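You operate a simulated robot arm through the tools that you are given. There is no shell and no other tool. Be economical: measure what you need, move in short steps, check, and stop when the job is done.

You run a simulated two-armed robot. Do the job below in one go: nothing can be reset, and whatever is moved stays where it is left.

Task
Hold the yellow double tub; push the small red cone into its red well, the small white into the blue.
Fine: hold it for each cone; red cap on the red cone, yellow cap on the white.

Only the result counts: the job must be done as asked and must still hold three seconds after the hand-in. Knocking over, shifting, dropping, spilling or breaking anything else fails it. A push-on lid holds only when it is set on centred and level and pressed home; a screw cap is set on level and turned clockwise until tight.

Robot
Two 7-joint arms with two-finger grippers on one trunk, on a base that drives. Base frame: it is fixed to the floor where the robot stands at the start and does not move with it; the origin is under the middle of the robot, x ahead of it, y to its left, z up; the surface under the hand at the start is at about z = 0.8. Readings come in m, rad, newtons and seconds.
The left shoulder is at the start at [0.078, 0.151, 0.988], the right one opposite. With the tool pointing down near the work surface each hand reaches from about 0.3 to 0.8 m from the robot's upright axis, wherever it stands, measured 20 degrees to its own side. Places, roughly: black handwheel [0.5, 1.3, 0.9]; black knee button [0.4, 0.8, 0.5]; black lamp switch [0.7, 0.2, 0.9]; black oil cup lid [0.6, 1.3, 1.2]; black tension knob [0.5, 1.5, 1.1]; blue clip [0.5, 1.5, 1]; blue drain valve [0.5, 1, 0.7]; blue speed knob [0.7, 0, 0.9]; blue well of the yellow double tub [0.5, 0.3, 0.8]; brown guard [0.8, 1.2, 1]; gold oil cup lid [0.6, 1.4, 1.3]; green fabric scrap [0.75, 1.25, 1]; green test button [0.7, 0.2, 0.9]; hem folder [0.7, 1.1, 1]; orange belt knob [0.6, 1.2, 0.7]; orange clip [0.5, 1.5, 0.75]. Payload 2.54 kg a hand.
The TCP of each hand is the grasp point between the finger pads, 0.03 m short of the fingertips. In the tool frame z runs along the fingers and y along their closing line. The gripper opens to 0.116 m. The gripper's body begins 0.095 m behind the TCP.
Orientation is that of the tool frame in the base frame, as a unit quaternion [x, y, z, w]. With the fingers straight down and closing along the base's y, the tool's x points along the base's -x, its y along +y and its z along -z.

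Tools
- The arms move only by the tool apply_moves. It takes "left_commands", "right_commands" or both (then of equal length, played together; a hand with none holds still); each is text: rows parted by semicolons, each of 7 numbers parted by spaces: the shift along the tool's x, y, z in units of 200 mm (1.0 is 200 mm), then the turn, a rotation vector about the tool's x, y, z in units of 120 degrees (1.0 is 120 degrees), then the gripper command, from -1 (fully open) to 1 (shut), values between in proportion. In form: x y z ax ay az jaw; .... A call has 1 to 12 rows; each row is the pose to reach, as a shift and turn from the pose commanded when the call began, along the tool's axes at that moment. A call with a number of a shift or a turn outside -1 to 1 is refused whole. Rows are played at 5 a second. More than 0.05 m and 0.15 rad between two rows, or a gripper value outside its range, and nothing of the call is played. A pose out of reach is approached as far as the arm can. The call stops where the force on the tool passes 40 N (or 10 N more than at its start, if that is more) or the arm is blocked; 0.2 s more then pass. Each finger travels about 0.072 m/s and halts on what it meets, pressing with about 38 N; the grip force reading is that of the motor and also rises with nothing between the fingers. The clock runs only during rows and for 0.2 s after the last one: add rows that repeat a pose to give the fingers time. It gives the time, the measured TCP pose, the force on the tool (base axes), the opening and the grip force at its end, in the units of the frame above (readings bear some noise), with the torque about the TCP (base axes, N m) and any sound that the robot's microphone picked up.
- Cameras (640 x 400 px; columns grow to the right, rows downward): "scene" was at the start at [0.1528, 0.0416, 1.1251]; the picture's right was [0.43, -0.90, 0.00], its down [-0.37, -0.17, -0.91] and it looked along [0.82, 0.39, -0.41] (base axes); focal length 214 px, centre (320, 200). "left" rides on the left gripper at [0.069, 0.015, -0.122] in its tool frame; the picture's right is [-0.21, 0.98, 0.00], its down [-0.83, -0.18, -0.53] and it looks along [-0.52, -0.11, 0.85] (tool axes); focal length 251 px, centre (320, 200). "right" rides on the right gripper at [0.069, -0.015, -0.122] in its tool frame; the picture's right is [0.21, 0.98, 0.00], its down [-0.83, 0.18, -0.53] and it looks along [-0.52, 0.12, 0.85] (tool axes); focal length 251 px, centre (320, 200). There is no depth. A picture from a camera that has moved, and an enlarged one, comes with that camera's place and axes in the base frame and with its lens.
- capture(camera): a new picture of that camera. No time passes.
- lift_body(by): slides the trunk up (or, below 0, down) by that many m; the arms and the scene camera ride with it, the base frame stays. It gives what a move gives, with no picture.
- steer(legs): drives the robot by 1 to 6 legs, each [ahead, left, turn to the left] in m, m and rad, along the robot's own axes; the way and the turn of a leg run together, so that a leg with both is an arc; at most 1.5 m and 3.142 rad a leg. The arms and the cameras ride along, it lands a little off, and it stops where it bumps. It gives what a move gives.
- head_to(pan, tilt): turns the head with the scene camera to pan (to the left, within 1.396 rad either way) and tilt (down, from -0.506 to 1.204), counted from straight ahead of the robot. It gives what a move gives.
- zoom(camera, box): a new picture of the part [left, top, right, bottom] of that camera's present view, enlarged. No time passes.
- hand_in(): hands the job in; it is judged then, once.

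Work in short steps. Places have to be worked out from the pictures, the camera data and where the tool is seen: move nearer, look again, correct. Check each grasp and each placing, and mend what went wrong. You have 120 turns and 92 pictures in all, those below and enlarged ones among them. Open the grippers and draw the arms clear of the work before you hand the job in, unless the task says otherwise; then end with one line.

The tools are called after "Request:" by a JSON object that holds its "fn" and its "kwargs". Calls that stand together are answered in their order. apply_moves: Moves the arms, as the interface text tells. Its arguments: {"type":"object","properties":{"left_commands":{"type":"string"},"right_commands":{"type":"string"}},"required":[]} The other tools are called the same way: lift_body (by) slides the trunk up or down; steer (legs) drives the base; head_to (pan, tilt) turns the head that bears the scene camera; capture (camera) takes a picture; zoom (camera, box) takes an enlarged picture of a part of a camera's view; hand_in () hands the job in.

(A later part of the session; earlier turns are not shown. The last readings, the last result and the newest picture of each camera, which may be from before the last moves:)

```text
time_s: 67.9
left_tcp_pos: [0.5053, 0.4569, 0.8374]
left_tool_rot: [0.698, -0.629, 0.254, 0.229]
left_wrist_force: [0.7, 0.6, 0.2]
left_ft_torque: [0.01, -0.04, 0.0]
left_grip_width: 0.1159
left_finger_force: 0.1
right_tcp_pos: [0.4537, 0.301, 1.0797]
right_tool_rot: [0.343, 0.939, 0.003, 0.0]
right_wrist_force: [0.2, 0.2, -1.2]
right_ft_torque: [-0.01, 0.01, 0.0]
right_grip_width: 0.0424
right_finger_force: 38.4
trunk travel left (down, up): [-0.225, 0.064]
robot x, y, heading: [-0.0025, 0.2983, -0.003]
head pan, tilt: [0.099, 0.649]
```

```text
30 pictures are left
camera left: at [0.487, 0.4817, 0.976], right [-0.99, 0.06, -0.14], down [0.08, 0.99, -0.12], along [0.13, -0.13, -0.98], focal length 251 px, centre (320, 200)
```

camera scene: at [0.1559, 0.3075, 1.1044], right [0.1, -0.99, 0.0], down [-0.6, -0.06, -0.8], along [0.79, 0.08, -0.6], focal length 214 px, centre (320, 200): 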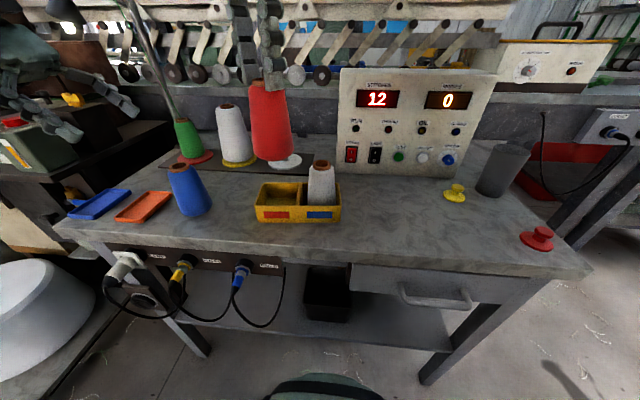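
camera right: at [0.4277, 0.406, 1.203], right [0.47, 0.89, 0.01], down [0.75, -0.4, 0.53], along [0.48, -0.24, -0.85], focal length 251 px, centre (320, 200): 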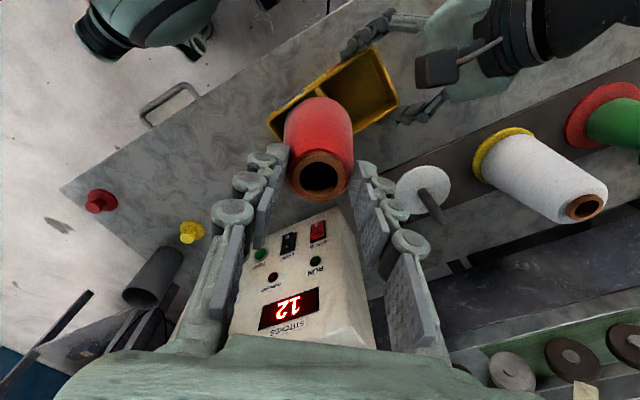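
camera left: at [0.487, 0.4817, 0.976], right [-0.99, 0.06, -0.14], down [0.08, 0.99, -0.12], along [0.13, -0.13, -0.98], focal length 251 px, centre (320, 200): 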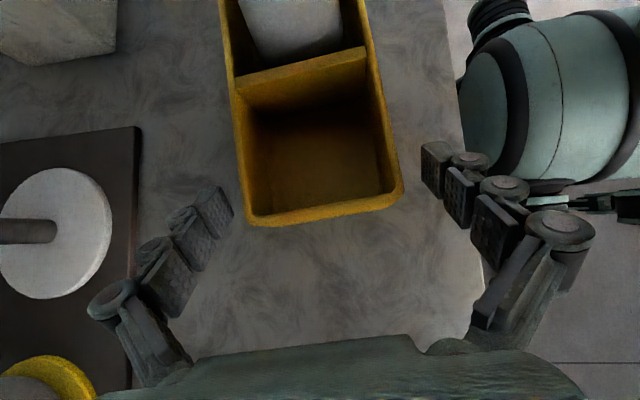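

Aligned again; I'll nudge 5 mm inwards and close.

Request:
{"fn": "apply_moves", "kwargs": {"left_commands": "0.019 -0.012 0.016 0 0 0 -1; 0.019 -0.012 0.016 0 0 0 -0.5; 0.019 -0.012 0.016 0 0 0 0; 0.019 -0.012 0.016 0 0 0 0.5; 0.019 -0.012 0.016 0 0 0 1; 0.019 -0.012 0.016 0 0 0 1; 0.019 -0.012 0.016 0 0 0 1"}}

Request:
{"fn": "capture", "kwargs": {"camera": "left"}}

```text
time_s: 69.5
left_tcp_pos: [0.5083, 0.4504, 0.838]
left_tool_rot: [0.697, -0.63, 0.255, 0.23]
left_wrist_force: [-1.0, 1.9, 2.5]
left_ft_torque: [0.0, 0.12, -0.1]
left_grip_width: 0.0868
left_finger_force: 38.0
right_tcp_pos: [0.4544, 0.3006, 1.0808]
right_tool_rot: [0.343, 0.94, 0.003, 0.0]
right_wrist_force: [-0.5, 0.8, -2.2]
right_ft_torque: [-0.01, 0.02, 0.0]
right_grip_width: 0.0422
right_finger_force: 38.1
trunk travel left (down, up): [-0.225, 0.064]
robot x, y, heading: [0.0012, 0.2951, -0.001]
head pan, tilt: [0.099, 0.649]
```

```text
29 pictures are left
camera left: at [0.4889, 0.4763, 0.9761], right [-0.99, 0.06, -0.14], down [0.08, 0.99, -0.12], along [0.13, -0.13, -0.98], focal length 251 px, centre (320, 200)
```

left: 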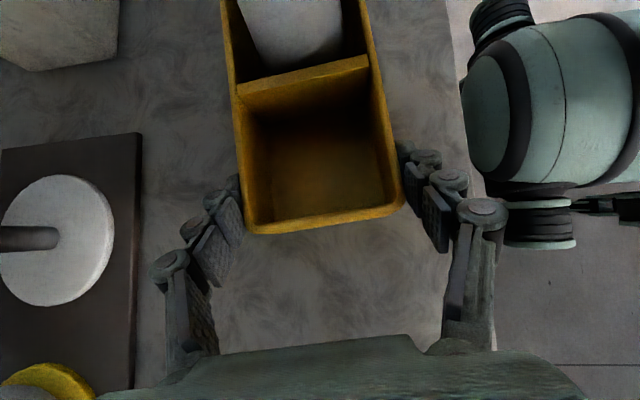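

The tub is held again. Red well centre is about (0.510, 0.426). I'll bring the red cone above it at height and check clearances.

Request:
{"fn": "apply_moves", "kwargs": {"right_commands": "0.01 0.04 0 0 0 0 1; 0.03 0.12 0 0 0 0 1; 0.055 0.22 0 0 0 0 1; 0.08 0.33 0 0 0 0 1; 0.11 0.44 0 0 0 0 1; 0.135 0.54 0 0 0 0 1; 0.148 0.6 0 0 0 0 1; 0.155 0.64 0 0 0 0 1; 0.155 0.64 0 0 0 0 1"}}

Request:
{"fn": "capture", "kwargs": {"camera": "right"}}

Request:
{"fn": "zoom", "kwargs": {"camera": "scene", "box": [190, 70, 390, 230]}}

Request:
{"fn": "capture", "kwargs": {"camera": "left"}}

```text
time_s: 71.5
left_tcp_pos: [0.5063, 0.4506, 0.8388]
left_tool_rot: [0.698, -0.629, 0.254, 0.23]
left_wrist_force: [0.6, -0.7, 2.8]
left_ft_torque: [-0.15, -0.12, -0.11]
left_grip_width: 0.0867
left_finger_force: 37.9
right_tcp_pos: [0.5101, 0.4196, 1.08]
right_tool_rot: [0.342, 0.94, 0.002, 0.0]
right_wrist_force: [0.0, -0.1, -1.5]
right_ft_torque: [-0.03, 0.02, 0.01]
right_grip_width: 0.0422
right_finger_force: 38.0
trunk travel left (down, up): [-0.225, 0.064]
robot x, y, heading: [-0.0011, 0.2967, 0.001]
head pan, tilt: [0.099, 0.649]
```

```text
28 pictures are left
camera right: at [0.4468, 0.4505, 1.2031], right [0.47, 0.89, 0.01], down [0.75, -0.4, 0.53], along [0.48, -0.24, -0.85], focal length 251 px, centre (320, 200)
```

right: 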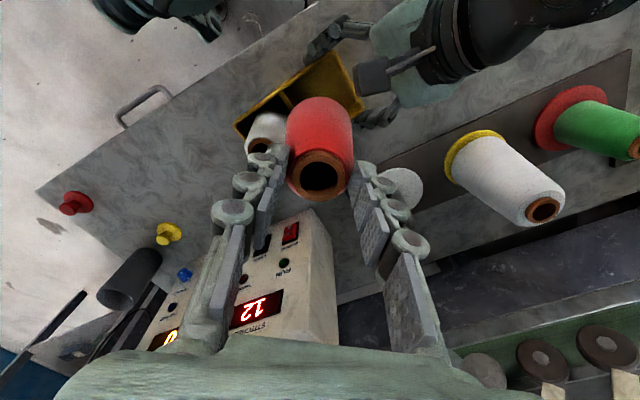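

```text
2.50 times, centred on (290, 150) of scene
camera zoom: at [0.1556, 0.3072, 1.1044], right [0.1, -0.99, 0.0], down [-0.6, -0.06, -0.8], along [0.79, 0.08, -0.6], focal length 536 px, centre (395, 325)
```

zoom: 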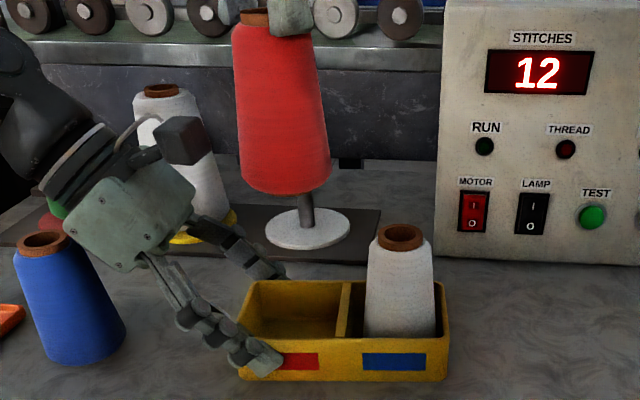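

```text
26 pictures are left
camera left: at [0.4888, 0.4761, 0.9761], right [-0.99, 0.06, -0.14], down [0.08, 0.99, -0.12], along [0.13, -0.13, -0.98], focal length 251 px, centre (320, 200)
```

left: 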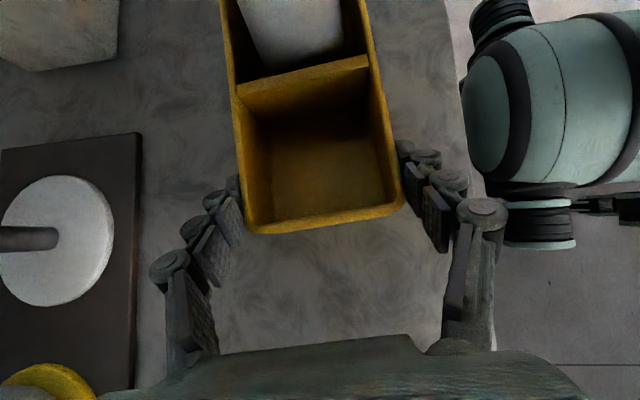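

No lean visible. The left camera housing's edge is at y≈0.467, so I'll come down at y≈0.419 first and only then shift to the well centre.

Request:
{"fn": "apply_moves", "kwargs": {"right_commands": "0.005 -0.005 0.05 0 0 0 1; 0.005 -0.005 0.12 0 0 0 1; 0.005 -0.005 0.2 0 0 0 1; 0.005 -0.005 0.28 0 0 0 1; 0.005 -0.005 0.36 0 0 0 1; 0.005 -0.005 0.43 0 0 0 1; 0.005 -0.005 0.47 0 0 0 1; 0.005 -0.005 0.48 0 0 0 1; 0.005 -0.005 0.48 0 0 0 1"}}

Request:
{"fn": "zoom", "kwargs": {"camera": "scene", "box": [220, 110, 360, 225]}}

Request:
{"fn": "capture", "kwargs": {"camera": "left"}}

```text
time_s: 73.5
left_tcp_pos: [0.5067, 0.4511, 0.8383]
left_tool_rot: [0.698, -0.629, 0.254, 0.229]
left_wrist_force: [0.1, 0.5, 4.5]
left_ft_torque: [0.0, -0.15, -0.1]
left_grip_width: 0.0869
left_finger_force: 37.6
right_tcp_pos: [0.5096, 0.4188, 0.9854]
right_tool_rot: [0.343, 0.939, 0.003, 0.0]
right_wrist_force: [0.1, -0.6, -1.5]
right_ft_torque: [0.01, 0.0, 0.02]
right_grip_width: 0.0421
right_finger_force: 38.1
trunk travel left (down, up): [-0.225, 0.064]
robot x, y, heading: [-0.002, 0.298, 0.002]
head pan, tilt: [0.099, 0.649]
```

```text
3.48 times, centred on (290, 168) of scene
camera zoom: at [0.1556, 0.3073, 1.1044], right [0.1, -0.99, 0.0], down [-0.6, -0.06, -0.8], along [0.79, 0.08, -0.6], focal length 746 px, centre (424, 313)
```

zoom: 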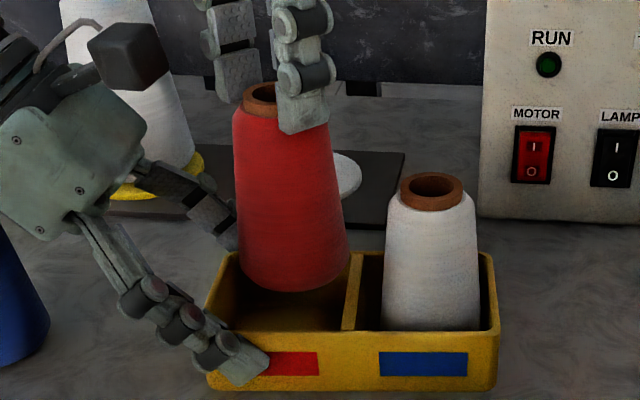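

```text
24 pictures are left
camera left: at [0.4888, 0.4762, 0.976], right [-0.99, 0.06, -0.14], down [0.08, 0.99, -0.12], along [0.13, -0.13, -0.98], focal length 251 px, centre (320, 200)
```

left: 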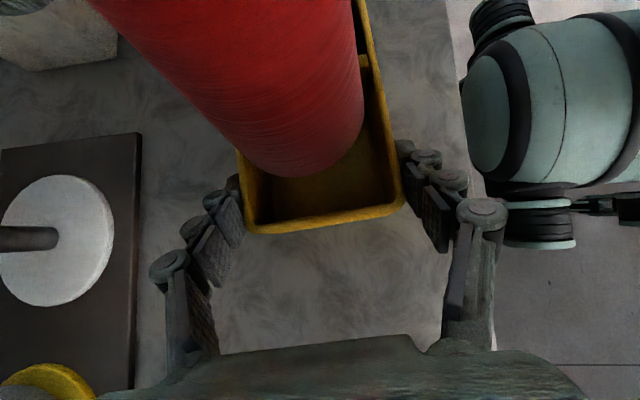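

Clear of the left camera. I'll shift 4 mm −x and 6 mm +y to the well centre, then lower and press home.

Request:
{"fn": "apply_moves", "kwargs": {"right_commands": "0.018 0.005 0 0 0 0 1; 0.035 0.01 0 0 0 0 1; 0.035 0.01 0.06 0 0 0 1; 0.035 0.01 0.12 0 0 0 1; 0.035 0.01 0.17 0 0 0 1; 0.035 0.01 0.21 0 0 0 1; 0.035 0.01 0.235 0 0 0 1; 0.035 0.01 0.25 0 0 0 1; 0.035 0.01 0.26 0 0 0 1; 0.035 0.01 0.27 0 0 0 1; 0.035 0.01 0.28 0 0 0 1; 0.035 0.01 0.28 0 0 0 1"}}

Request:
{"fn": "zoom", "kwargs": {"camera": "scene", "box": [220, 110, 360, 225]}}

```text
time_s: 75.9
left_tcp_pos: [0.5068, 0.4516, 0.8378]
left_tool_rot: [0.698, -0.629, 0.254, 0.229]
left_wrist_force: [-2.4, 2.9, 6.4]
left_ft_torque: [0.02, 0.26, -0.17]
left_grip_width: 0.0868
left_finger_force: 38.2
right_tcp_pos: [0.5061, 0.4263, 0.9353]
right_tool_rot: [0.344, 0.939, 0.007, 0.002]
right_wrist_force: [-1.4, -1.5, 7.4]
right_ft_torque: [-0.48, 0.07, -0.08]
right_grip_width: 0.0421
right_finger_force: 38.2
trunk travel left (down, up): [-0.225, 0.064]
robot x, y, heading: [0.0014, 0.2965, -0.0]
head pan, tilt: [0.099, 0.649]
stopped in row 12 (right hand): the force on the tool passed its limit at 43 N (the readings are from after the stop); the commanded pose is now the measured one
```

```text
3.48 times, centred on (290, 168) of scene
camera zoom: at [0.1546, 0.307, 1.1046], right [0.1, -0.99, 0.0], down [-0.6, -0.06, -0.8], along [0.79, 0.08, -0.6], focal length 746 px, centre (424, 313)
```

zoom: 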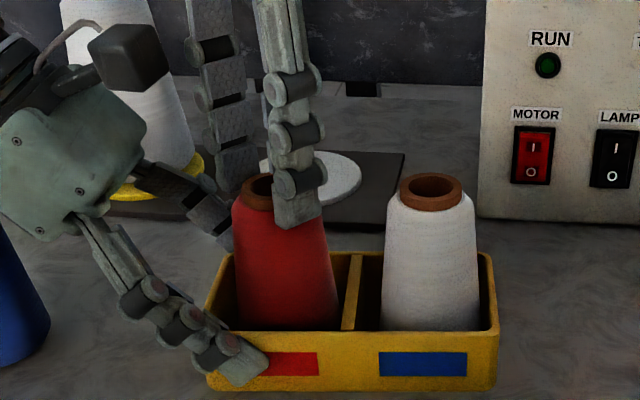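

Red cone pressed home at 43 N, at the same depth as the white. I'll release, rise, and go towards the red cap, rotating back to yaw 0.

Request:
{"fn": "apply_moves", "kwargs": {"right_commands": "0 0 -0.005 0 0 0 1; 0 0 -0.01 0 0 0 0.5; 0 0 -0.01 0 0 0 0.05; 0 0 -0.01 0 0 0 0.05; 0 0 -0.08 0 0 0 0.05; 0 0 -0.25 0 0 0 0.05; 0 0 -0.45 0 0 0 0.05; 0 0 -0.65 0 0 0 0.05; 0 0 -0.75 0 0 0 0.05"}}

Request:
{"fn": "apply_moves", "kwargs": {"right_commands": "-0.08 -0.12 0 0 0 -0.04 0; -0.2 -0.28 0 0 0 -0.09 0; -0.32 -0.45 0 0 0 -0.14 0; -0.44 -0.62 0 0 0 -0.19 0; -0.56 -0.79 0 0 0 -0.24 0; -0.66 -0.93 0 0 0 -0.29 0; -0.7 -1 0 0 0 -0.333 0; -0.7 -1 0 0 0 -0.333 0"}}

Request:
{"fn": "zoom", "kwargs": {"camera": "scene", "box": [220, 110, 360, 225]}}

```text
time_s: 77.9
left_tcp_pos: [0.5079, 0.4518, 0.8382]
left_tool_rot: [0.698, -0.629, 0.254, 0.229]
left_wrist_force: [-1.7, -2.1, 15.9]
left_ft_torque: [-0.22, -0.11, -0.11]
left_grip_width: 0.087
left_finger_force: 37.4
right_tcp_pos: [0.5039, 0.4212, 1.0862]
right_tool_rot: [0.343, 0.939, 0.006, 0.001]
right_wrist_force: [-0.1, 0.6, 0.1]
right_ft_torque: [0.02, 0.01, 0.01]
right_grip_width: 0.055
right_finger_force: 0.1
trunk travel left (down, up): [-0.225, 0.064]
robot x, y, heading: [-0.005, 0.2954, -0.006]
head pan, tilt: [0.099, 0.649]
```

```text
time_s: 79.7
left_tcp_pos: [0.5067, 0.4515, 0.8384]
left_tool_rot: [0.699, -0.628, 0.254, 0.228]
left_wrist_force: [0.1, -0.7, 16.9]
left_ft_torque: [-0.1, -0.17, 0.03]
left_grip_width: 0.087
left_finger_force: 38.3
right_tcp_pos: [0.4847, 0.1809, 1.0815]
right_tool_rot: [0.0, 1.0, 0.005, 0.005]
right_wrist_force: [-0.2, -0.3, 0.0]
right_ft_torque: [0.01, 0.01, -0.05]
right_grip_width: 0.0578
right_finger_force: 0.0
trunk travel left (down, up): [-0.225, 0.064]
robot x, y, heading: [-0.0009, 0.293, 0.0]
head pan, tilt: [0.099, 0.649]
```

```text
3.48 times, centred on (290, 168) of scene
camera zoom: at [0.1547, 0.3068, 1.1047], right [0.1, -1.0, 0.0], down [-0.6, -0.06, -0.8], along [0.79, 0.08, -0.6], focal length 746 px, centre (424, 313)
```

zoom: 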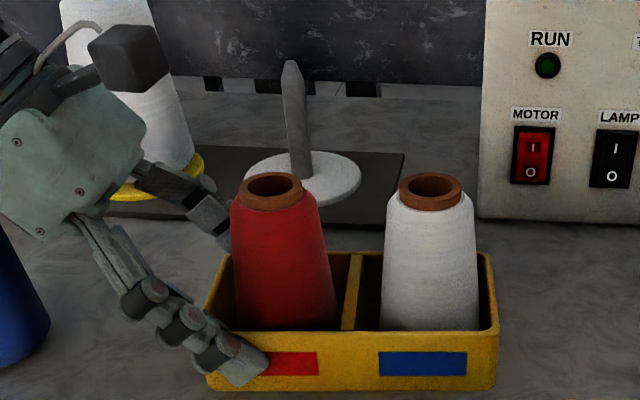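

Both cones stand upright in their wells. Now over to the red cap for a close look.

Request:
{"fn": "apply_moves", "kwargs": {"right_commands": "0.02 -0.1 0.02 0 0 0 0; 0.05 -0.28 0.08 0 0 0 0; 0.08 -0.48 0.15 0 0 0 0; 0.1 -0.68 0.22 0 0 0 0; 0.115 -0.88 0.29 0 0 0 0; 0.115 -1 0.35 0 0 0 0; 0.115 -1 0.35 0 0 0 0"}}

Request:
{"fn": "zoom", "kwargs": {"camera": "right", "box": [120, 20, 440, 220]}}

Request:
{"fn": "zoom", "kwargs": {"camera": "scene", "box": [420, 160, 580, 260]}}

```text
time_s: 81.3
left_tcp_pos: [0.5068, 0.4516, 0.8372]
left_tool_rot: [0.699, -0.629, 0.254, 0.228]
left_wrist_force: [0.4, 0.0, 17.4]
left_ft_torque: [-0.13, -0.19, 0.04]
left_grip_width: 0.0869
left_finger_force: 38.2
right_tcp_pos: [0.4583, -0.0192, 1.0109]
right_tool_rot: [0.002, 1.0, 0.005, 0.004]
right_wrist_force: [-0.3, -0.5, -0.3]
right_ft_torque: [0.04, -0.02, -0.01]
right_grip_width: 0.0579
right_finger_force: 0.1
trunk travel left (down, up): [-0.225, 0.064]
robot x, y, heading: [-0.001, 0.2969, 0.001]
head pan, tilt: [0.099, 0.649]
```

```text
2.00 times, centred on (280, 120) of right
camera zoom: at [0.3878, -0.0377, 1.1322], right [-0.21, 0.98, 0.01], down [0.82, 0.17, 0.54], along [0.53, 0.12, -0.84], focal length 503 px, centre (400, 360)
```

zoom: 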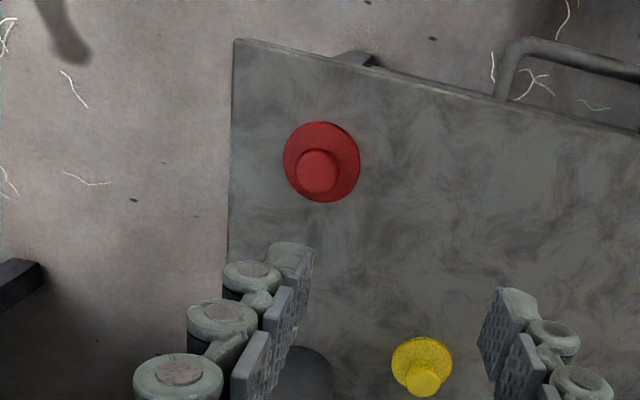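

```text
4.00 times, centred on (500, 210) of scene
camera zoom: at [0.1547, 0.3069, 1.1047], right [0.1, -1.0, 0.0], down [-0.6, -0.06, -0.8], along [0.79, 0.08, -0.6], focal length 858 px, centre (-400, 160)
```

zoom: 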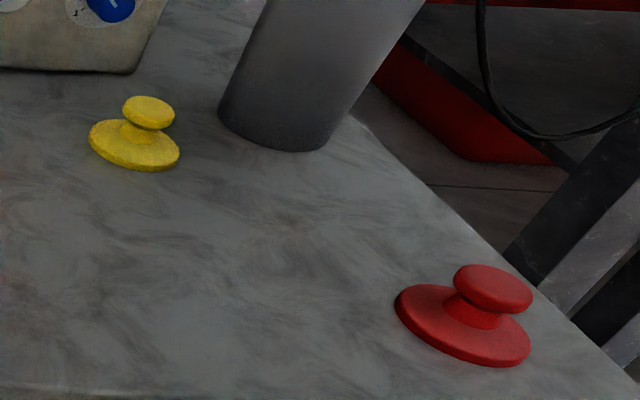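

The caps are mushroom-shaped: flange about 0.05 m, knob about 0.025 m at z≈0.82–0.832. Red cap is at (0.462, −0.0685). I'll level the hand, move over it and descend part-way.

Request:
{"fn": "apply_moves", "kwargs": {"right_commands": "-0.01 -0.1 0.12 0.0048 0.0038 0 0; -0.0185 -0.2465 0.25 0.0048 0.0038 0 0; -0.0185 -0.2465 0.4 0.0048 0.0038 0 0; -0.0185 -0.2465 0.54 0.0048 0.0038 0 0; -0.0185 -0.2465 0.65 0.0048 0.0038 0 0; -0.0185 -0.2465 0.65 0.0048 0.0038 0 0.1"}}

Request:
{"fn": "zoom", "kwargs": {"camera": "right", "box": [200, 80, 440, 240]}}

```text
time_s: 82.7
left_tcp_pos: [0.5073, 0.4512, 0.8387]
left_tool_rot: [0.698, -0.629, 0.254, 0.23]
left_wrist_force: [0.5, 0.0, 15.0]
left_ft_torque: [-0.13, -0.16, -0.05]
left_grip_width: 0.0869
left_finger_force: 37.7
right_tcp_pos: [0.462, -0.0639, 0.8775]
right_tool_rot: [0.002, 1.0, 0.001, 0.001]
right_wrist_force: [1.1, -0.1, -1.1]
right_ft_torque: [-0.02, 0.01, -0.03]
right_grip_width: 0.0522
right_finger_force: 0.2
trunk travel left (down, up): [-0.225, 0.064]
robot x, y, heading: [-0.0001, 0.2969, 0.002]
head pan, tilt: [0.099, 0.649]
```

```text
2.50 times, centred on (320, 160) of right
camera zoom: at [0.393, -0.0812, 1.0004], right [-0.21, 0.98, 0.0], down [0.83, 0.18, 0.54], along [0.52, 0.11, -0.84], focal length 629 px, centre (320, 300)
```

zoom: 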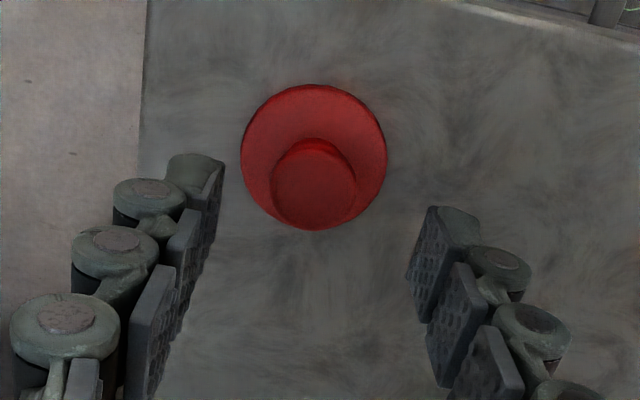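

Knob at (0.461, −0.0687), about 2.5 mm to correct. I'll descend so the pads span the knob, and close.

Request:
{"fn": "apply_moves", "kwargs": {"right_commands": "0.005 -0.0125 0.05 0 0 0 0.1; 0.005 -0.0125 0.1 0 0 0 0.1; 0.005 -0.0125 0.14 0 0 0 0.1; 0.005 -0.0125 0.16 0 0 0 0.1; 0.005 -0.0125 0.16 0 0 0 0.5; 0.005 -0.0125 0.16 0 0 0 1; 0.005 -0.0125 0.16 0 0 0 1; 0.005 -0.0125 0.16 0 0 0 1; 0.005 -0.0125 0.13 0 0 0 1; 0.005 -0.0125 0.06 0 0 0 1; 0.005 -0.0125 -0.04 0 0 0 1; 0.005 -0.0125 -0.04 0 0 0 1"}}

Request:
{"fn": "zoom", "kwargs": {"camera": "scene", "box": [460, 130, 620, 250]}}

```text
time_s: 85.3
left_tcp_pos: [0.5068, 0.4524, 0.8369]
left_tool_rot: [0.699, -0.628, 0.254, 0.228]
left_wrist_force: [-1.1, -0.7, 13.6]
left_ft_torque: [-0.16, -0.15, -0.12]
left_grip_width: 0.0869
left_finger_force: 38.8
right_tcp_pos: [0.4626, -0.0673, 0.8847]
right_tool_rot: [0.002, 1.0, 0.001, 0.0]
right_wrist_force: [-0.2, 0.6, -0.3]
right_ft_torque: [-0.01, -0.03, 0.0]
right_grip_width: 0.0211
right_finger_force: 38.3
trunk travel left (down, up): [-0.225, 0.064]
robot x, y, heading: [0.0024, 0.2985, 0.0]
head pan, tilt: [0.099, 0.649]
```

```text
3.33 times, centred on (540, 190) of scene
camera zoom: at [0.1548, 0.3069, 1.1046], right [0.1, -1.0, 0.0], down [-0.6, -0.06, -0.8], along [0.79, 0.08, -0.6], focal length 715 px, centre (-413, 233)
```

zoom: 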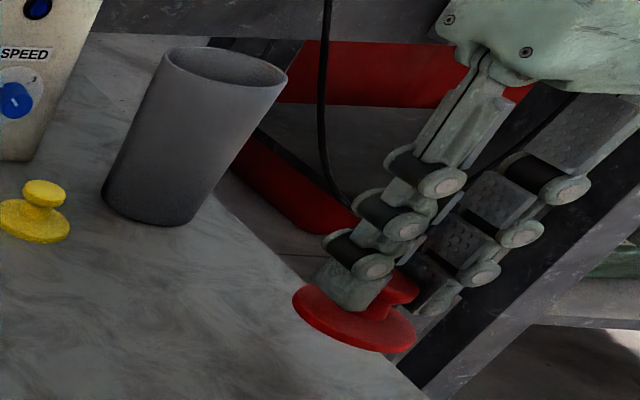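

The red cap is held level (0.021 m). I'll lift it and carry it towards the red cone.

Request:
{"fn": "apply_moves", "kwargs": {"right_commands": "0 0 -0.1 0 0 0 1; 0 0 -0.25 0 0 0 1; 0 0 -0.42 0 0 0 1; 0 0.05 -0.6 0 0 0 1; 0 0.13 -0.75 0 0 0 1; -0.02 0.24 -0.85 0 0 0 1; -0.05 0.38 -0.87 0 0 0 1; -0.08 0.53 -0.87 0 0 0 1; -0.11 0.68 -0.87 0 0 0 1; -0.14 0.82 -0.87 0 0 0 1; -0.17 0.93 -0.87 0 0 0 1; -0.18 1 -0.87 0 0 0 1"}}

Request:
{"fn": "apply_moves", "kwargs": {"right_commands": "0 0.1 0 0 0 0.03 1; 0 0.24 0 0 0 0.08 1; 0 0.39 0 0 0 0.13 1; 0 0.54 0 0 0 0.18 1; 0 0.69 0 0 0 0.23 1; 0 0.83 0 0 0 0.28 1; 0 0.94 0 0 0 0.32 1; 0 1 0 0 0 0.333 1; 0 1 0 0 0 0.333 1"}}

Request:
{"fn": "capture", "kwargs": {"camera": "right"}}

```text
time_s: 87.9
left_tcp_pos: [0.5072, 0.4514, 0.8377]
left_tool_rot: [0.699, -0.628, 0.254, 0.228]
left_wrist_force: [-0.6, 0.2, 10.4]
left_ft_torque: [-0.39, -0.11, -0.21]
left_grip_width: 0.0869
left_finger_force: 38.3
right_tcp_pos: [0.4995, 0.1323, 1.0612]
right_tool_rot: [0.002, 1.0, 0.002, 0.001]
right_wrist_force: [-0.3, 0.4, 0.5]
right_ft_torque: [0.05, -0.03, 0.02]
right_grip_width: 0.0211
right_finger_force: 37.7
trunk travel left (down, up): [-0.225, 0.064]
robot x, y, heading: [0.001, 0.2982, -0.005]
head pan, tilt: [0.099, 0.649]
```

```text
time_s: 89.9
left_tcp_pos: [0.5066, 0.4519, 0.8389]
left_tool_rot: [0.698, -0.629, 0.254, 0.23]
left_wrist_force: [-0.8, -0.2, 9.3]
left_ft_torque: [-0.17, -0.08, -0.11]
left_grip_width: 0.0869
left_finger_force: 38.0
right_tcp_pos: [0.4995, 0.332, 1.0586]
right_tool_rot: [0.344, 0.939, 0.001, 0.0]
right_wrist_force: [-0.2, 0.7, -0.5]
right_ft_torque: [0.01, -0.02, 0.0]
right_grip_width: 0.0208
right_finger_force: 37.7
trunk travel left (down, up): [-0.225, 0.064]
robot x, y, heading: [0.0005, 0.2976, 0.003]
head pan, tilt: [0.099, 0.649]
```

```text
17 pictures are left
camera right: at [0.4361, 0.3636, 1.1823], right [0.47, 0.88, 0.0], down [0.75, -0.4, 0.53], along [0.47, -0.25, -0.85], focal length 251 px, centre (320, 200)
```

right: 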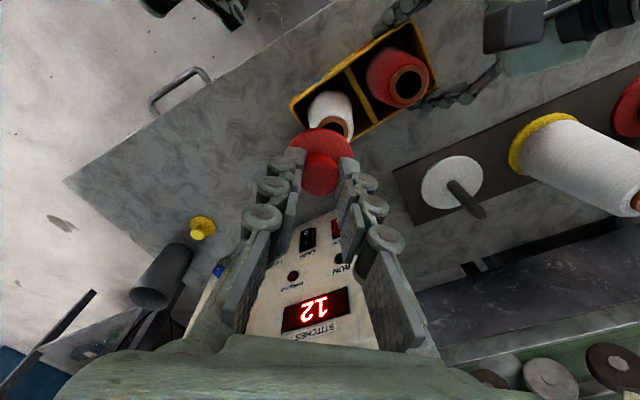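

The cones are in view. Red tube top estimates average about (0.5115, 0.4245). I'll move the cap above it with about 2 cm of clearance, then check from two views.

Request:
{"fn": "apply_moves", "kwargs": {"right_commands": "0.05 0.08 0 0 0 0 1; 0.13 0.2 0 0 0 0 1; 0.21 0.32 0 0 0 0 1; 0.253 0.391 0 0 0 0 1; 0.253 0.391 0.1 0 0 0 1; 0.253 0.391 0.22 0 0 0 1; 0.253 0.391 0.32 0 0 0 1; 0.253 0.391 0.368 0 0 0 1; 0.253 0.391 0.368 0 0 0 1"}}

Request:
{"fn": "zoom", "kwargs": {"camera": "scene", "box": [250, 120, 350, 195]}}

Request:
{"fn": "zoom", "kwargs": {"camera": "right", "box": [240, 100, 400, 200]}}

```text
time_s: 91.9
left_tcp_pos: [0.5068, 0.4525, 0.8376]
left_tool_rot: [0.699, -0.629, 0.254, 0.229]
left_wrist_force: [-0.5, 0.5, 8.4]
left_ft_torque: [-0.1, -0.11, -0.1]
left_grip_width: 0.0871
left_finger_force: 38.0
right_tcp_pos: [0.5145, 0.4241, 0.9865]
right_tool_rot: [0.343, 0.939, 0.0, 0.0]
right_wrist_force: [0.1, 0.1, 0.1]
right_ft_torque: [-0.01, -0.01, -0.04]
right_grip_width: 0.0211
right_finger_force: 38.1
trunk travel left (down, up): [-0.225, 0.064]
robot x, y, heading: [-0.0011, 0.3005, 0.004]
head pan, tilt: [0.099, 0.649]
```

```text
5.33 times, centred on (300, 158) of scene
camera zoom: at [0.1552, 0.3071, 1.1045], right [0.1, -1.0, 0.0], down [-0.6, -0.06, -0.8], along [0.79, 0.08, -0.6], focal length 1144 px, centre (427, 427)
```

zoom: 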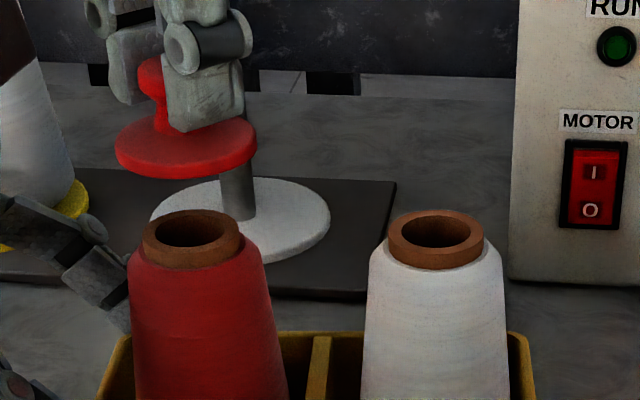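

```text
4.00 times, centred on (320, 150) of right
camera zoom: at [0.4504, 0.4563, 1.1097], right [0.47, 0.88, 0.0], down [0.75, -0.39, 0.53], along [0.47, -0.25, -0.85], focal length 1006 px, centre (320, 400)
```

zoom: 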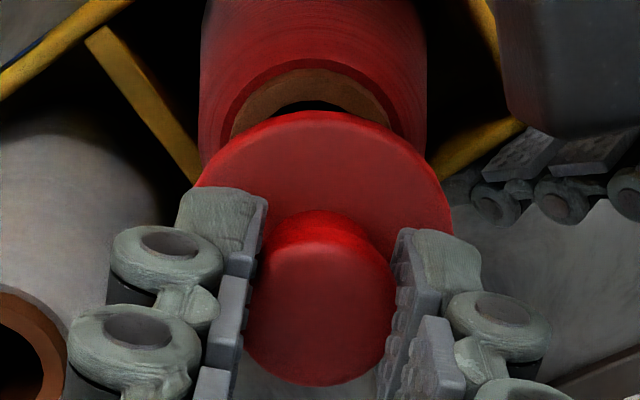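

The cap sits about 8 mm too far in +x relative to the tube, agreed by both views. I'll shift it and come down to just above the rim.

Request:
{"fn": "apply_moves", "kwargs": {"right_commands": "0.018 -0.011 0 0 0 0 1; 0.035 -0.0215 0 0 0 0 1; 0.035 -0.0215 0.04 0 0 0 1; 0.035 -0.0215 0.07 0 0 0 1; 0.035 -0.0215 0.09 0 0 0 1; 0.035 -0.0215 0.09 0 0 0 1"}}

Request:
{"fn": "zoom", "kwargs": {"camera": "scene", "box": [250, 120, 350, 195]}}

Request:
{"fn": "zoom", "kwargs": {"camera": "right", "box": [240, 100, 400, 200]}}

```text
time_s: 93.3
left_tcp_pos: [0.5076, 0.4518, 0.8374]
left_tool_rot: [0.699, -0.628, 0.254, 0.229]
left_wrist_force: [-0.2, 0.2, 7.9]
left_ft_torque: [-0.04, -0.11, -0.09]
left_grip_width: 0.0868
left_finger_force: 37.1
right_tcp_pos: [0.5036, 0.4263, 0.9689]
right_tool_rot: [0.343, 0.939, 0.0, 0.0]
right_wrist_force: [0.2, 0.3, 0.3]
right_ft_torque: [-0.02, 0.02, 0.0]
right_grip_width: 0.0208
right_finger_force: 38.6
trunk travel left (down, up): [-0.225, 0.064]
robot x, y, heading: [0.0024, 0.2956, 0.002]
head pan, tilt: [0.099, 0.649]
```

```text
5.33 times, centred on (300, 158) of scene
camera zoom: at [0.1553, 0.3071, 1.1045], right [0.1, -1.0, 0.0], down [-0.6, -0.06, -0.8], along [0.79, 0.08, -0.6], focal length 1144 px, centre (427, 427)
```

zoom: 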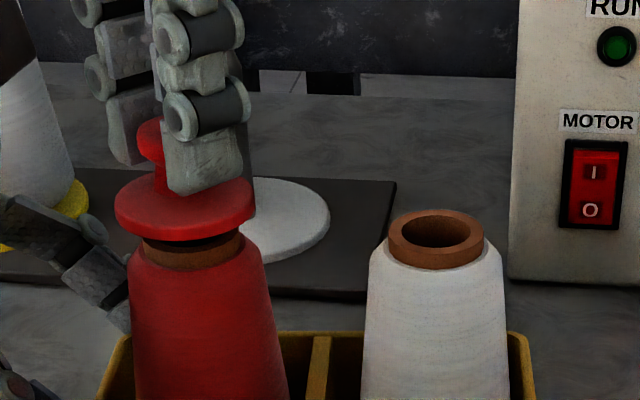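

```text
4.00 times, centred on (320, 150) of right
camera zoom: at [0.4413, 0.4565, 1.0918], right [0.47, 0.89, 0.0], down [0.75, -0.39, 0.53], along [0.47, -0.25, -0.85], focal length 1006 px, centre (320, 400)
```

zoom: 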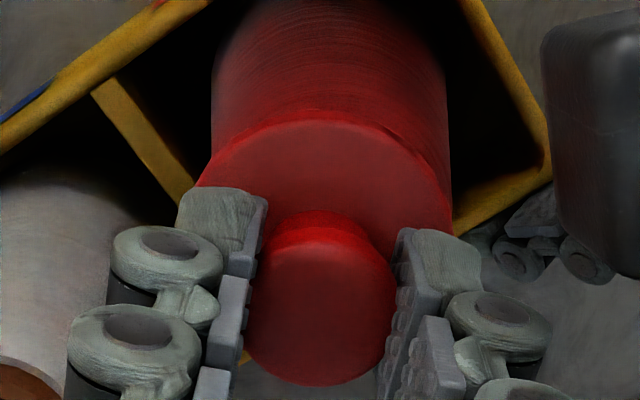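

Alignment is now within 1–2 mm in both views and the cap looks level. I'll lower it and press until the force limit.

Request:
{"fn": "apply_moves", "kwargs": {"right_commands": "0.003 0 0.015 0 0 0 1; 0.003 0 0.03 0 0 0 1; 0.003 0 0.042 0 0 0 1; 0.003 0 0.052 0 0 0 1; 0.003 0 0.06 0 0 0 1; 0.003 0 0.07 0 0 0 1; 0.003 0 0.08 0 0 0 1; 0.003 0 0.09 0 0 0 1; 0.003 0 0.1 0 0 0 1; 0.003 0 0.11 0 0 0 1"}}

```text
time_s: 95.5
left_tcp_pos: [0.5067, 0.4517, 0.8383]
left_tool_rot: [0.699, -0.628, 0.254, 0.229]
left_wrist_force: [6.2, -0.6, -6.8]
left_ft_torque: [0.17, 0.08, 0.35]
left_grip_width: 0.0868
left_finger_force: 38.5
right_tcp_pos: [0.5043, 0.4268, 0.9479]
right_tool_rot: [0.343, 0.939, 0.0, 0.0]
right_wrist_force: [-3.3, -0.8, 26.9]
right_ft_torque: [-0.03, 0.07, -0.04]
right_grip_width: 0.0216
right_finger_force: 38.5
trunk travel left (down, up): [-0.225, 0.064]
robot x, y, heading: [-0.0032, 0.2953, 0.001]
head pan, tilt: [0.099, 0.649]
```

It's pressing at 27 N with TCP at 0.948, lower than flush, so it seems to be going over the tube. I'll press further to the limit.

Request:
{"fn": "apply_moves", "kwargs": {"right_commands": "0 0 0.01 0 0 0 1; 0 0 0.02 0 0 0 1; 0 0 0.03 0 0 0 1; 0 0 0.04 0 0 0 1; 0 0 0.04 0 0 0 1"}}

Request:
{"fn": "zoom", "kwargs": {"camera": "scene", "box": [250, 120, 350, 195]}}

```text
time_s: 96.0
left_tcp_pos: [0.5071, 0.4522, 0.8373]
left_tool_rot: [0.699, -0.628, 0.254, 0.227]
left_wrist_force: [-1.6, 2.1, 5.5]
left_ft_torque: [0.22, 0.31, -0.13]
left_grip_width: 0.0866
left_finger_force: 37.8
right_tcp_pos: [0.5037, 0.4269, 0.9485]
right_tool_rot: [0.343, 0.939, 0.004, 0.0]
right_wrist_force: [-1.5, -0.8, 8.8]
right_ft_torque: [-0.1, 0.12, -0.02]
right_grip_width: 0.0209
right_finger_force: 37.9
trunk travel left (down, up): [-0.225, 0.064]
robot x, y, heading: [0.0014, 0.2999, -0.002]
head pan, tilt: [0.099, 0.649]
stopped in row 2 (right hand): the force on the tool passed its limit at 41 N (the readings are from after the stop); the commanded pose is now the measured one
```

```text
5.33 times, centred on (300, 158) of scene
camera zoom: at [0.1546, 0.3069, 1.1044], right [0.1, -1.0, 0.0], down [-0.6, -0.06, -0.8], along [0.79, 0.08, -0.6], focal length 1144 px, centre (427, 427)
```

zoom: 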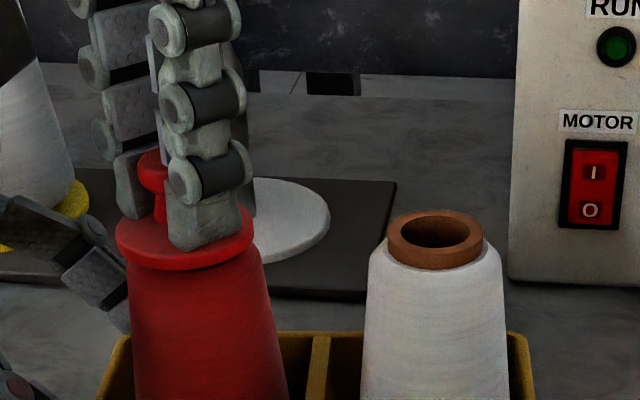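

The cap slid over the tube and sits level on the red cone's shoulder. I'll release, rise, and go for the yellow cap.

Request:
{"fn": "apply_moves", "kwargs": {"right_commands": "0 0 -0.003 0 0 0 0.8; 0 0 -0.003 0 0 0 0.3; 0 0 -0.003 0 0 0 0.3; 0 0 -0.06 0 0 0 0.3; 0 0 -0.2 0 0 0 0.3; 0 0 -0.4 0 0 0 0.3; 0 0 -0.58 0 0 0 0.3; 0 0 -0.64 0 0 0 0.3"}}

Request:
{"fn": "apply_moves", "kwargs": {"right_commands": "-0.08 -0.06 0 0 0 -0.04 0.2; -0.21 -0.16 0 0 0 -0.09 0.2; -0.35 -0.265 0 0 0 -0.14 0.2; -0.49 -0.37 0 0 0 -0.19 0.2; -0.63 -0.48 0 0 0 -0.24 0.2; -0.75 -0.57 0 0 0 -0.29 0.2; -0.81 -0.615 0 0 0 -0.333 0.2; -0.81 -0.615 0 0 0 -0.333 0.2"}}

Request:
{"fn": "apply_moves", "kwargs": {"right_commands": "-0.03 -0.12 0.05 0 0 0 0; -0.08 -0.32 0.1 0 0 0 0; -0.12 -0.52 0.15 0 0 0 0; -0.17 -0.72 0.2 0 0 0 0; -0.21 -0.9 0.25 0 0 0 0; -0.225 -0.99 0.25 0 0 0 0; -0.225 -0.99 0.25 0 0 0 0"}}

Request:
{"fn": "capture", "kwargs": {"camera": "right"}}

```text
time_s: 97.8
left_tcp_pos: [0.506, 0.4508, 0.837]
left_tool_rot: [0.699, -0.628, 0.254, 0.229]
left_wrist_force: [-3.2, -0.9, 12.4]
left_ft_torque: [-0.28, 0.01, -0.2]
left_grip_width: 0.0871
left_finger_force: 37.6
right_tcp_pos: [0.503, 0.4235, 1.0767]
right_tool_rot: [0.342, 0.94, 0.004, 0.0]
right_wrist_force: [0.1, 1.1, -0.3]
right_ft_torque: [0.04, 0.0, -0.01]
right_grip_width: 0.0405
right_finger_force: 0.0
trunk travel left (down, up): [-0.225, 0.064]
robot x, y, heading: [0.0005, 0.2967, -0.001]
head pan, tilt: [0.099, 0.649]
```

```text
time_s: 99.6
left_tcp_pos: [0.5066, 0.4517, 0.8371]
left_tool_rot: [0.699, -0.628, 0.254, 0.227]
left_wrist_force: [0.2, -0.8, 13.7]
left_ft_torque: [-0.13, -0.09, -0.04]
left_grip_width: 0.0869
left_finger_force: 38.1
right_tcp_pos: [0.5476, 0.2275, 1.0762]
right_tool_rot: [0.0, 1.0, 0.003, 0.001]
right_wrist_force: [1.0, -0.1, -0.7]
right_ft_torque: [-0.03, 0.02, -0.01]
right_grip_width: 0.0464
right_finger_force: 0.1
trunk travel left (down, up): [-0.225, 0.064]
robot x, y, heading: [-0.0015, 0.2972, -0.002]
head pan, tilt: [0.099, 0.649]
```

```text
time_s: 101.2
left_tcp_pos: [0.5067, 0.4515, 0.8361]
left_tool_rot: [0.7, -0.628, 0.255, 0.227]
left_wrist_force: [1.4, 0.4, 13.7]
left_ft_torque: [-0.08, -0.14, 0.03]
left_grip_width: 0.0868
left_finger_force: 37.6
right_tcp_pos: [0.5921, 0.028, 1.0268]
right_tool_rot: [0.001, 1.0, 0.002, 0.0]
right_wrist_force: [-0.3, -0.2, 0.2]
right_ft_torque: [0.03, 0.03, 0.01]
right_grip_width: 0.0578
right_finger_force: 0.2
trunk travel left (down, up): [-0.225, 0.064]
robot x, y, heading: [-0.0047, 0.2985, -0.004]
head pan, tilt: [0.099, 0.649]
```

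```text
11 pictures are left
camera right: at [0.5219, 0.0104, 1.1487], right [-0.21, 0.98, 0.0], down [0.82, 0.18, 0.54], along [0.52, 0.12, -0.84], focal length 251 px, centre (320, 200)
```

right: 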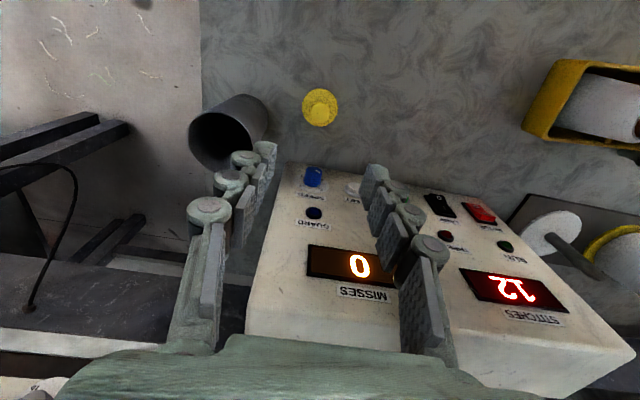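

Yellow cap is at about (0.5937, 0.0285). I'll descend above its knob and check.

Request:
{"fn": "apply_moves", "kwargs": {"right_commands": "-0.011 0.009 0.15 0 0 0 0; -0.011 0.009 0.33 0 0 0 0; -0.011 0.009 0.5 0 0 0 0; -0.011 0.009 0.65 0 0 0 0.1; -0.011 0.009 0.74 0 0 0 0.1; -0.011 0.009 0.74 0 0 0 0.1"}}

Request:
{"fn": "zoom", "kwargs": {"camera": "right", "box": [200, 80, 440, 240]}}

```text
time_s: 102.6
left_tcp_pos: [0.5059, 0.4517, 0.8371]
left_tool_rot: [0.699, -0.629, 0.252, 0.229]
left_wrist_force: [0.6, -0.3, 14.3]
left_ft_torque: [-0.14, -0.13, -0.04]
left_grip_width: 0.0868
left_finger_force: 38.1
right_tcp_pos: [0.595, 0.0313, 0.8759]
right_tool_rot: [0.002, 1.0, 0.003, 0.003]
right_wrist_force: [0.4, 0.3, -1.0]
right_ft_torque: [0.02, 0.0, -0.01]
right_grip_width: 0.0523
right_finger_force: 0.1
trunk travel left (down, up): [-0.225, 0.064]
robot x, y, heading: [-0.0016, 0.2937, -0.003]
head pan, tilt: [0.099, 0.649]
```

```text
2.50 times, centred on (320, 160) of right
camera zoom: at [0.524, 0.0141, 0.9981], right [-0.21, 0.98, 0.01], down [0.82, 0.18, 0.54], along [0.52, 0.12, -0.84], focal length 629 px, centre (320, 300)
```

zoom: 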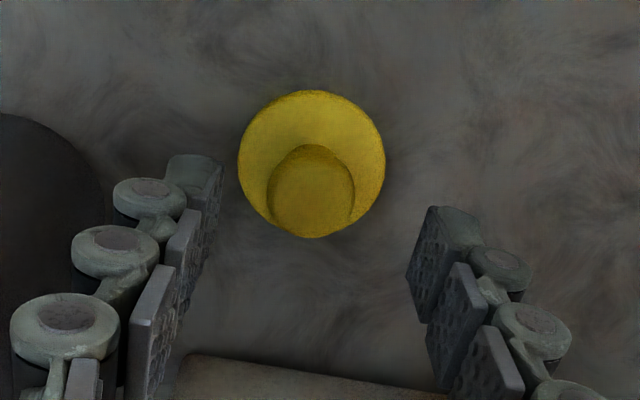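

Knob is centred to within 1.5 mm. I'll descend, close and lift.

Request:
{"fn": "apply_moves", "kwargs": {"right_commands": "0 -0.009 0.05 0 0 0 0.1; 0 -0.009 0.1 0 0 0 0.1; 0 -0.009 0.14 0 0 0 0.1; 0 -0.009 0.155 0 0 0 0.1; 0 -0.009 0.155 0 0 0 0.5; 0 -0.009 0.155 0 0 0 1; 0 -0.009 0.155 0 0 0 1; 0 -0.009 0.155 0 0 0 1; 0 -0.009 0.13 0 0 0 1; 0 -0.009 0.06 0 0 0 1; 0 -0.009 -0.04 0 0 0 1; 0 -0.009 -0.14 0 0 0 1"}}

Request:
{"fn": "apply_moves", "kwargs": {"right_commands": "0.02 0.02 -0.12 0 0 0 1; 0.06 0.08 -0.28 0 0 0 1; 0.11 0.18 -0.44 0 0 0 1; 0.16 0.3 -0.58 0 0 0 1; 0.21 0.44 -0.68 0 0 0 1; 0.26 0.58 -0.74 0 0 0 1; 0.31 0.72 -0.76 0 0 0 1; 0.36 0.85 -0.76 0 0 0 1; 0.4 0.95 -0.76 0 0 0 1; 0.42 1 -0.76 0 0 0 1; 0.42 1 -0.76 0 0 0 1"}}

```text
time_s: 105.2
left_tcp_pos: [0.5087, 0.4517, 0.8364]
left_tool_rot: [0.699, -0.629, 0.253, 0.229]
left_wrist_force: [-0.5, -0.2, 11.8]
left_ft_torque: [-0.19, -0.1, -0.07]
left_grip_width: 0.0869
left_finger_force: 38.2
right_tcp_pos: [0.5977, 0.0276, 0.9043]
right_tool_rot: [0.001, 1.0, 0.003, 0.001]
right_wrist_force: [-0.3, 0.1, -0.4]
right_ft_torque: [-0.04, 0.0, -0.01]
right_grip_width: 0.0207
right_finger_force: 38.5
trunk travel left (down, up): [-0.225, 0.064]
robot x, y, heading: [-0.0004, 0.2973, -0.003]
head pan, tilt: [0.099, 0.649]
```

```text
time_s: 107.6
left_tcp_pos: [0.5073, 0.4519, 0.8369]
left_tool_rot: [0.7, -0.628, 0.253, 0.228]
left_wrist_force: [-2.0, -1.6, 10.1]
left_ft_torque: [-0.17, -0.08, -0.08]
left_grip_width: 0.0866
left_finger_force: 38.1
right_tcp_pos: [0.5095, 0.2309, 1.0574]
right_tool_rot: [0.001, 1.0, 0.002, 0.0]
right_wrist_force: [0.1, -0.4, -0.8]
right_ft_torque: [-0.02, -0.02, 0.02]
right_grip_width: 0.0207
right_finger_force: 38.1
trunk travel left (down, up): [-0.225, 0.064]
robot x, y, heading: [-0.0008, 0.2983, -0.001]
head pan, tilt: [0.099, 0.649]
```

Yellow cap is held at 0.0207 m. The white tube's top, corrected for the bias seen with the red one, is at (0.512, 0.340). I'll move above it and check.

Request:
{"fn": "apply_moves", "kwargs": {"right_commands": "0 0.06 0 0 0 0 1; -0.005 0.18 0 0 0 0 1; -0.01 0.32 0 0 0 0 1; -0.0125 0.45 0 0 0 0 1; -0.0125 0.53 0 0 0 0 1; -0.0125 0.545 0.1 0 0 0 1; -0.0125 0.545 0.23 0 0 0 1; -0.0125 0.545 0.34 0 0 0 1; -0.0125 0.545 0.39 0 0 0 1; -0.0125 0.545 0.39 0 0 0 1"}}

Request:
{"fn": "zoom", "kwargs": {"camera": "scene", "box": [260, 120, 360, 195]}}

Request:
{"fn": "zoom", "kwargs": {"camera": "right", "box": [240, 100, 400, 200]}}

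```text
time_s: 109.8
left_tcp_pos: [0.5064, 0.4524, 0.8362]
left_tool_rot: [0.699, -0.628, 0.254, 0.229]
left_wrist_force: [-1.8, -1.2, 7.7]
left_ft_torque: [-0.1, -0.04, -0.1]
left_grip_width: 0.0868
left_finger_force: 38.2
right_tcp_pos: [0.516, 0.3387, 0.9783]
right_tool_rot: [0.001, 1.0, 0.002, 0.001]
right_wrist_force: [0.2, 0.2, -1.1]
right_ft_torque: [0.01, 0.0, -0.01]
right_grip_width: 0.0207
right_finger_force: 38.6
trunk travel left (down, up): [-0.225, 0.064]
robot x, y, heading: [0.0, 0.299, 0.001]
head pan, tilt: [0.099, 0.649]
```

```text
5.33 times, centred on (310, 158) of scene
camera zoom: at [0.1552, 0.307, 1.1045], right [0.1, -1.0, 0.0], down [-0.6, -0.06, -0.8], along [0.79, 0.08, -0.6], focal length 1144 px, centre (373, 427)
```

zoom: 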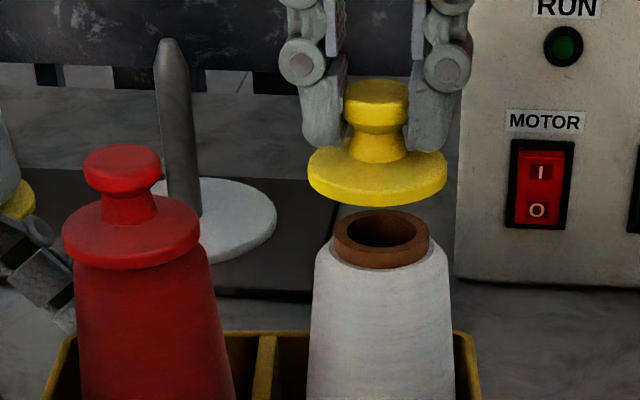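

```text
4.00 times, centred on (320, 150) of right
camera zoom: at [0.446, 0.3228, 1.1018], right [-0.21, 0.98, 0.0], down [0.82, 0.18, 0.54], along [0.52, 0.12, -0.84], focal length 1006 px, centre (320, 400)
```

zoom: 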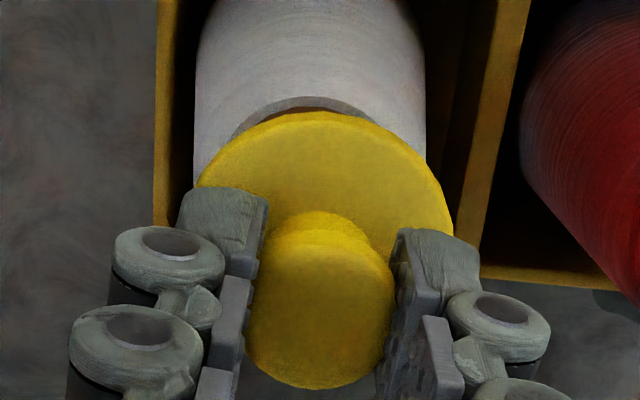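

The red cap looks level and seated. The yellow one needs about 2 mm −y and 1.5 mm −x; I'll apply that and lower to just above the rim.

Request:
{"fn": "apply_moves", "kwargs": {"right_commands": "0.0075 -0.01 0 0 0 0 1; 0.0075 -0.01 0.03 0 0 0 1; 0.0075 -0.01 0.05 0 0 0 1; 0.0075 -0.01 0.055 0 0 0 1; 0.0075 -0.01 0.055 0 0 0 1"}}

Request:
{"fn": "zoom", "kwargs": {"camera": "scene", "box": [260, 120, 360, 195]}}

Request:
{"fn": "zoom", "kwargs": {"camera": "right", "box": [240, 100, 400, 200]}}

```text
time_s: 111.0
left_tcp_pos: [0.5078, 0.4507, 0.8371]
left_tool_rot: [0.699, -0.629, 0.252, 0.228]
left_wrist_force: [-0.4, 0.4, 7.7]
left_ft_torque: [-0.04, -0.08, -0.06]
left_grip_width: 0.0865
left_finger_force: 38.1
right_tcp_pos: [0.5141, 0.3374, 0.9682]
right_tool_rot: [0.001, 1.0, 0.002, 0.0]
right_wrist_force: [0.4, -0.3, 0.4]
right_ft_torque: [-0.02, -0.02, 0.0]
right_grip_width: 0.0204
right_finger_force: 37.8
trunk travel left (down, up): [-0.225, 0.064]
robot x, y, heading: [-0.0006, 0.2985, -0.001]
head pan, tilt: [0.099, 0.649]
```

```text
5.33 times, centred on (310, 158) of scene
camera zoom: at [0.1553, 0.307, 1.1045], right [0.1, -1.0, 0.0], down [-0.6, -0.06, -0.8], along [0.79, 0.08, -0.6], focal length 1144 px, centre (373, 427)
```

zoom: 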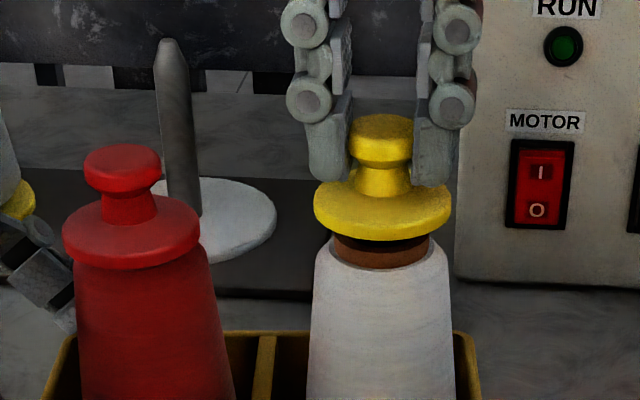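

```text
4.00 times, centred on (320, 150) of right
camera zoom: at [0.4441, 0.3208, 1.0904], right [-0.21, 0.98, 0.01], down [0.83, 0.18, 0.54], along [0.52, 0.12, -0.84], focal length 1006 px, centre (320, 400)
```

zoom: 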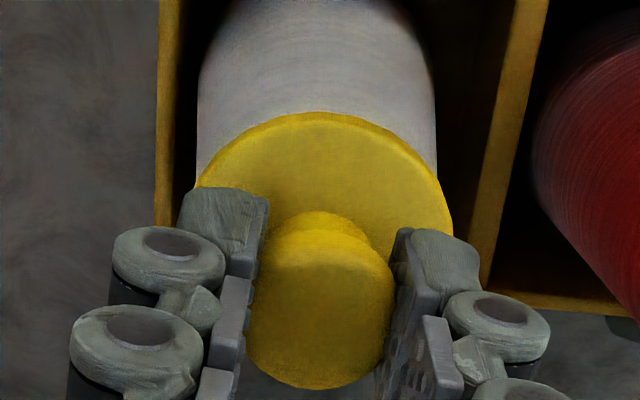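

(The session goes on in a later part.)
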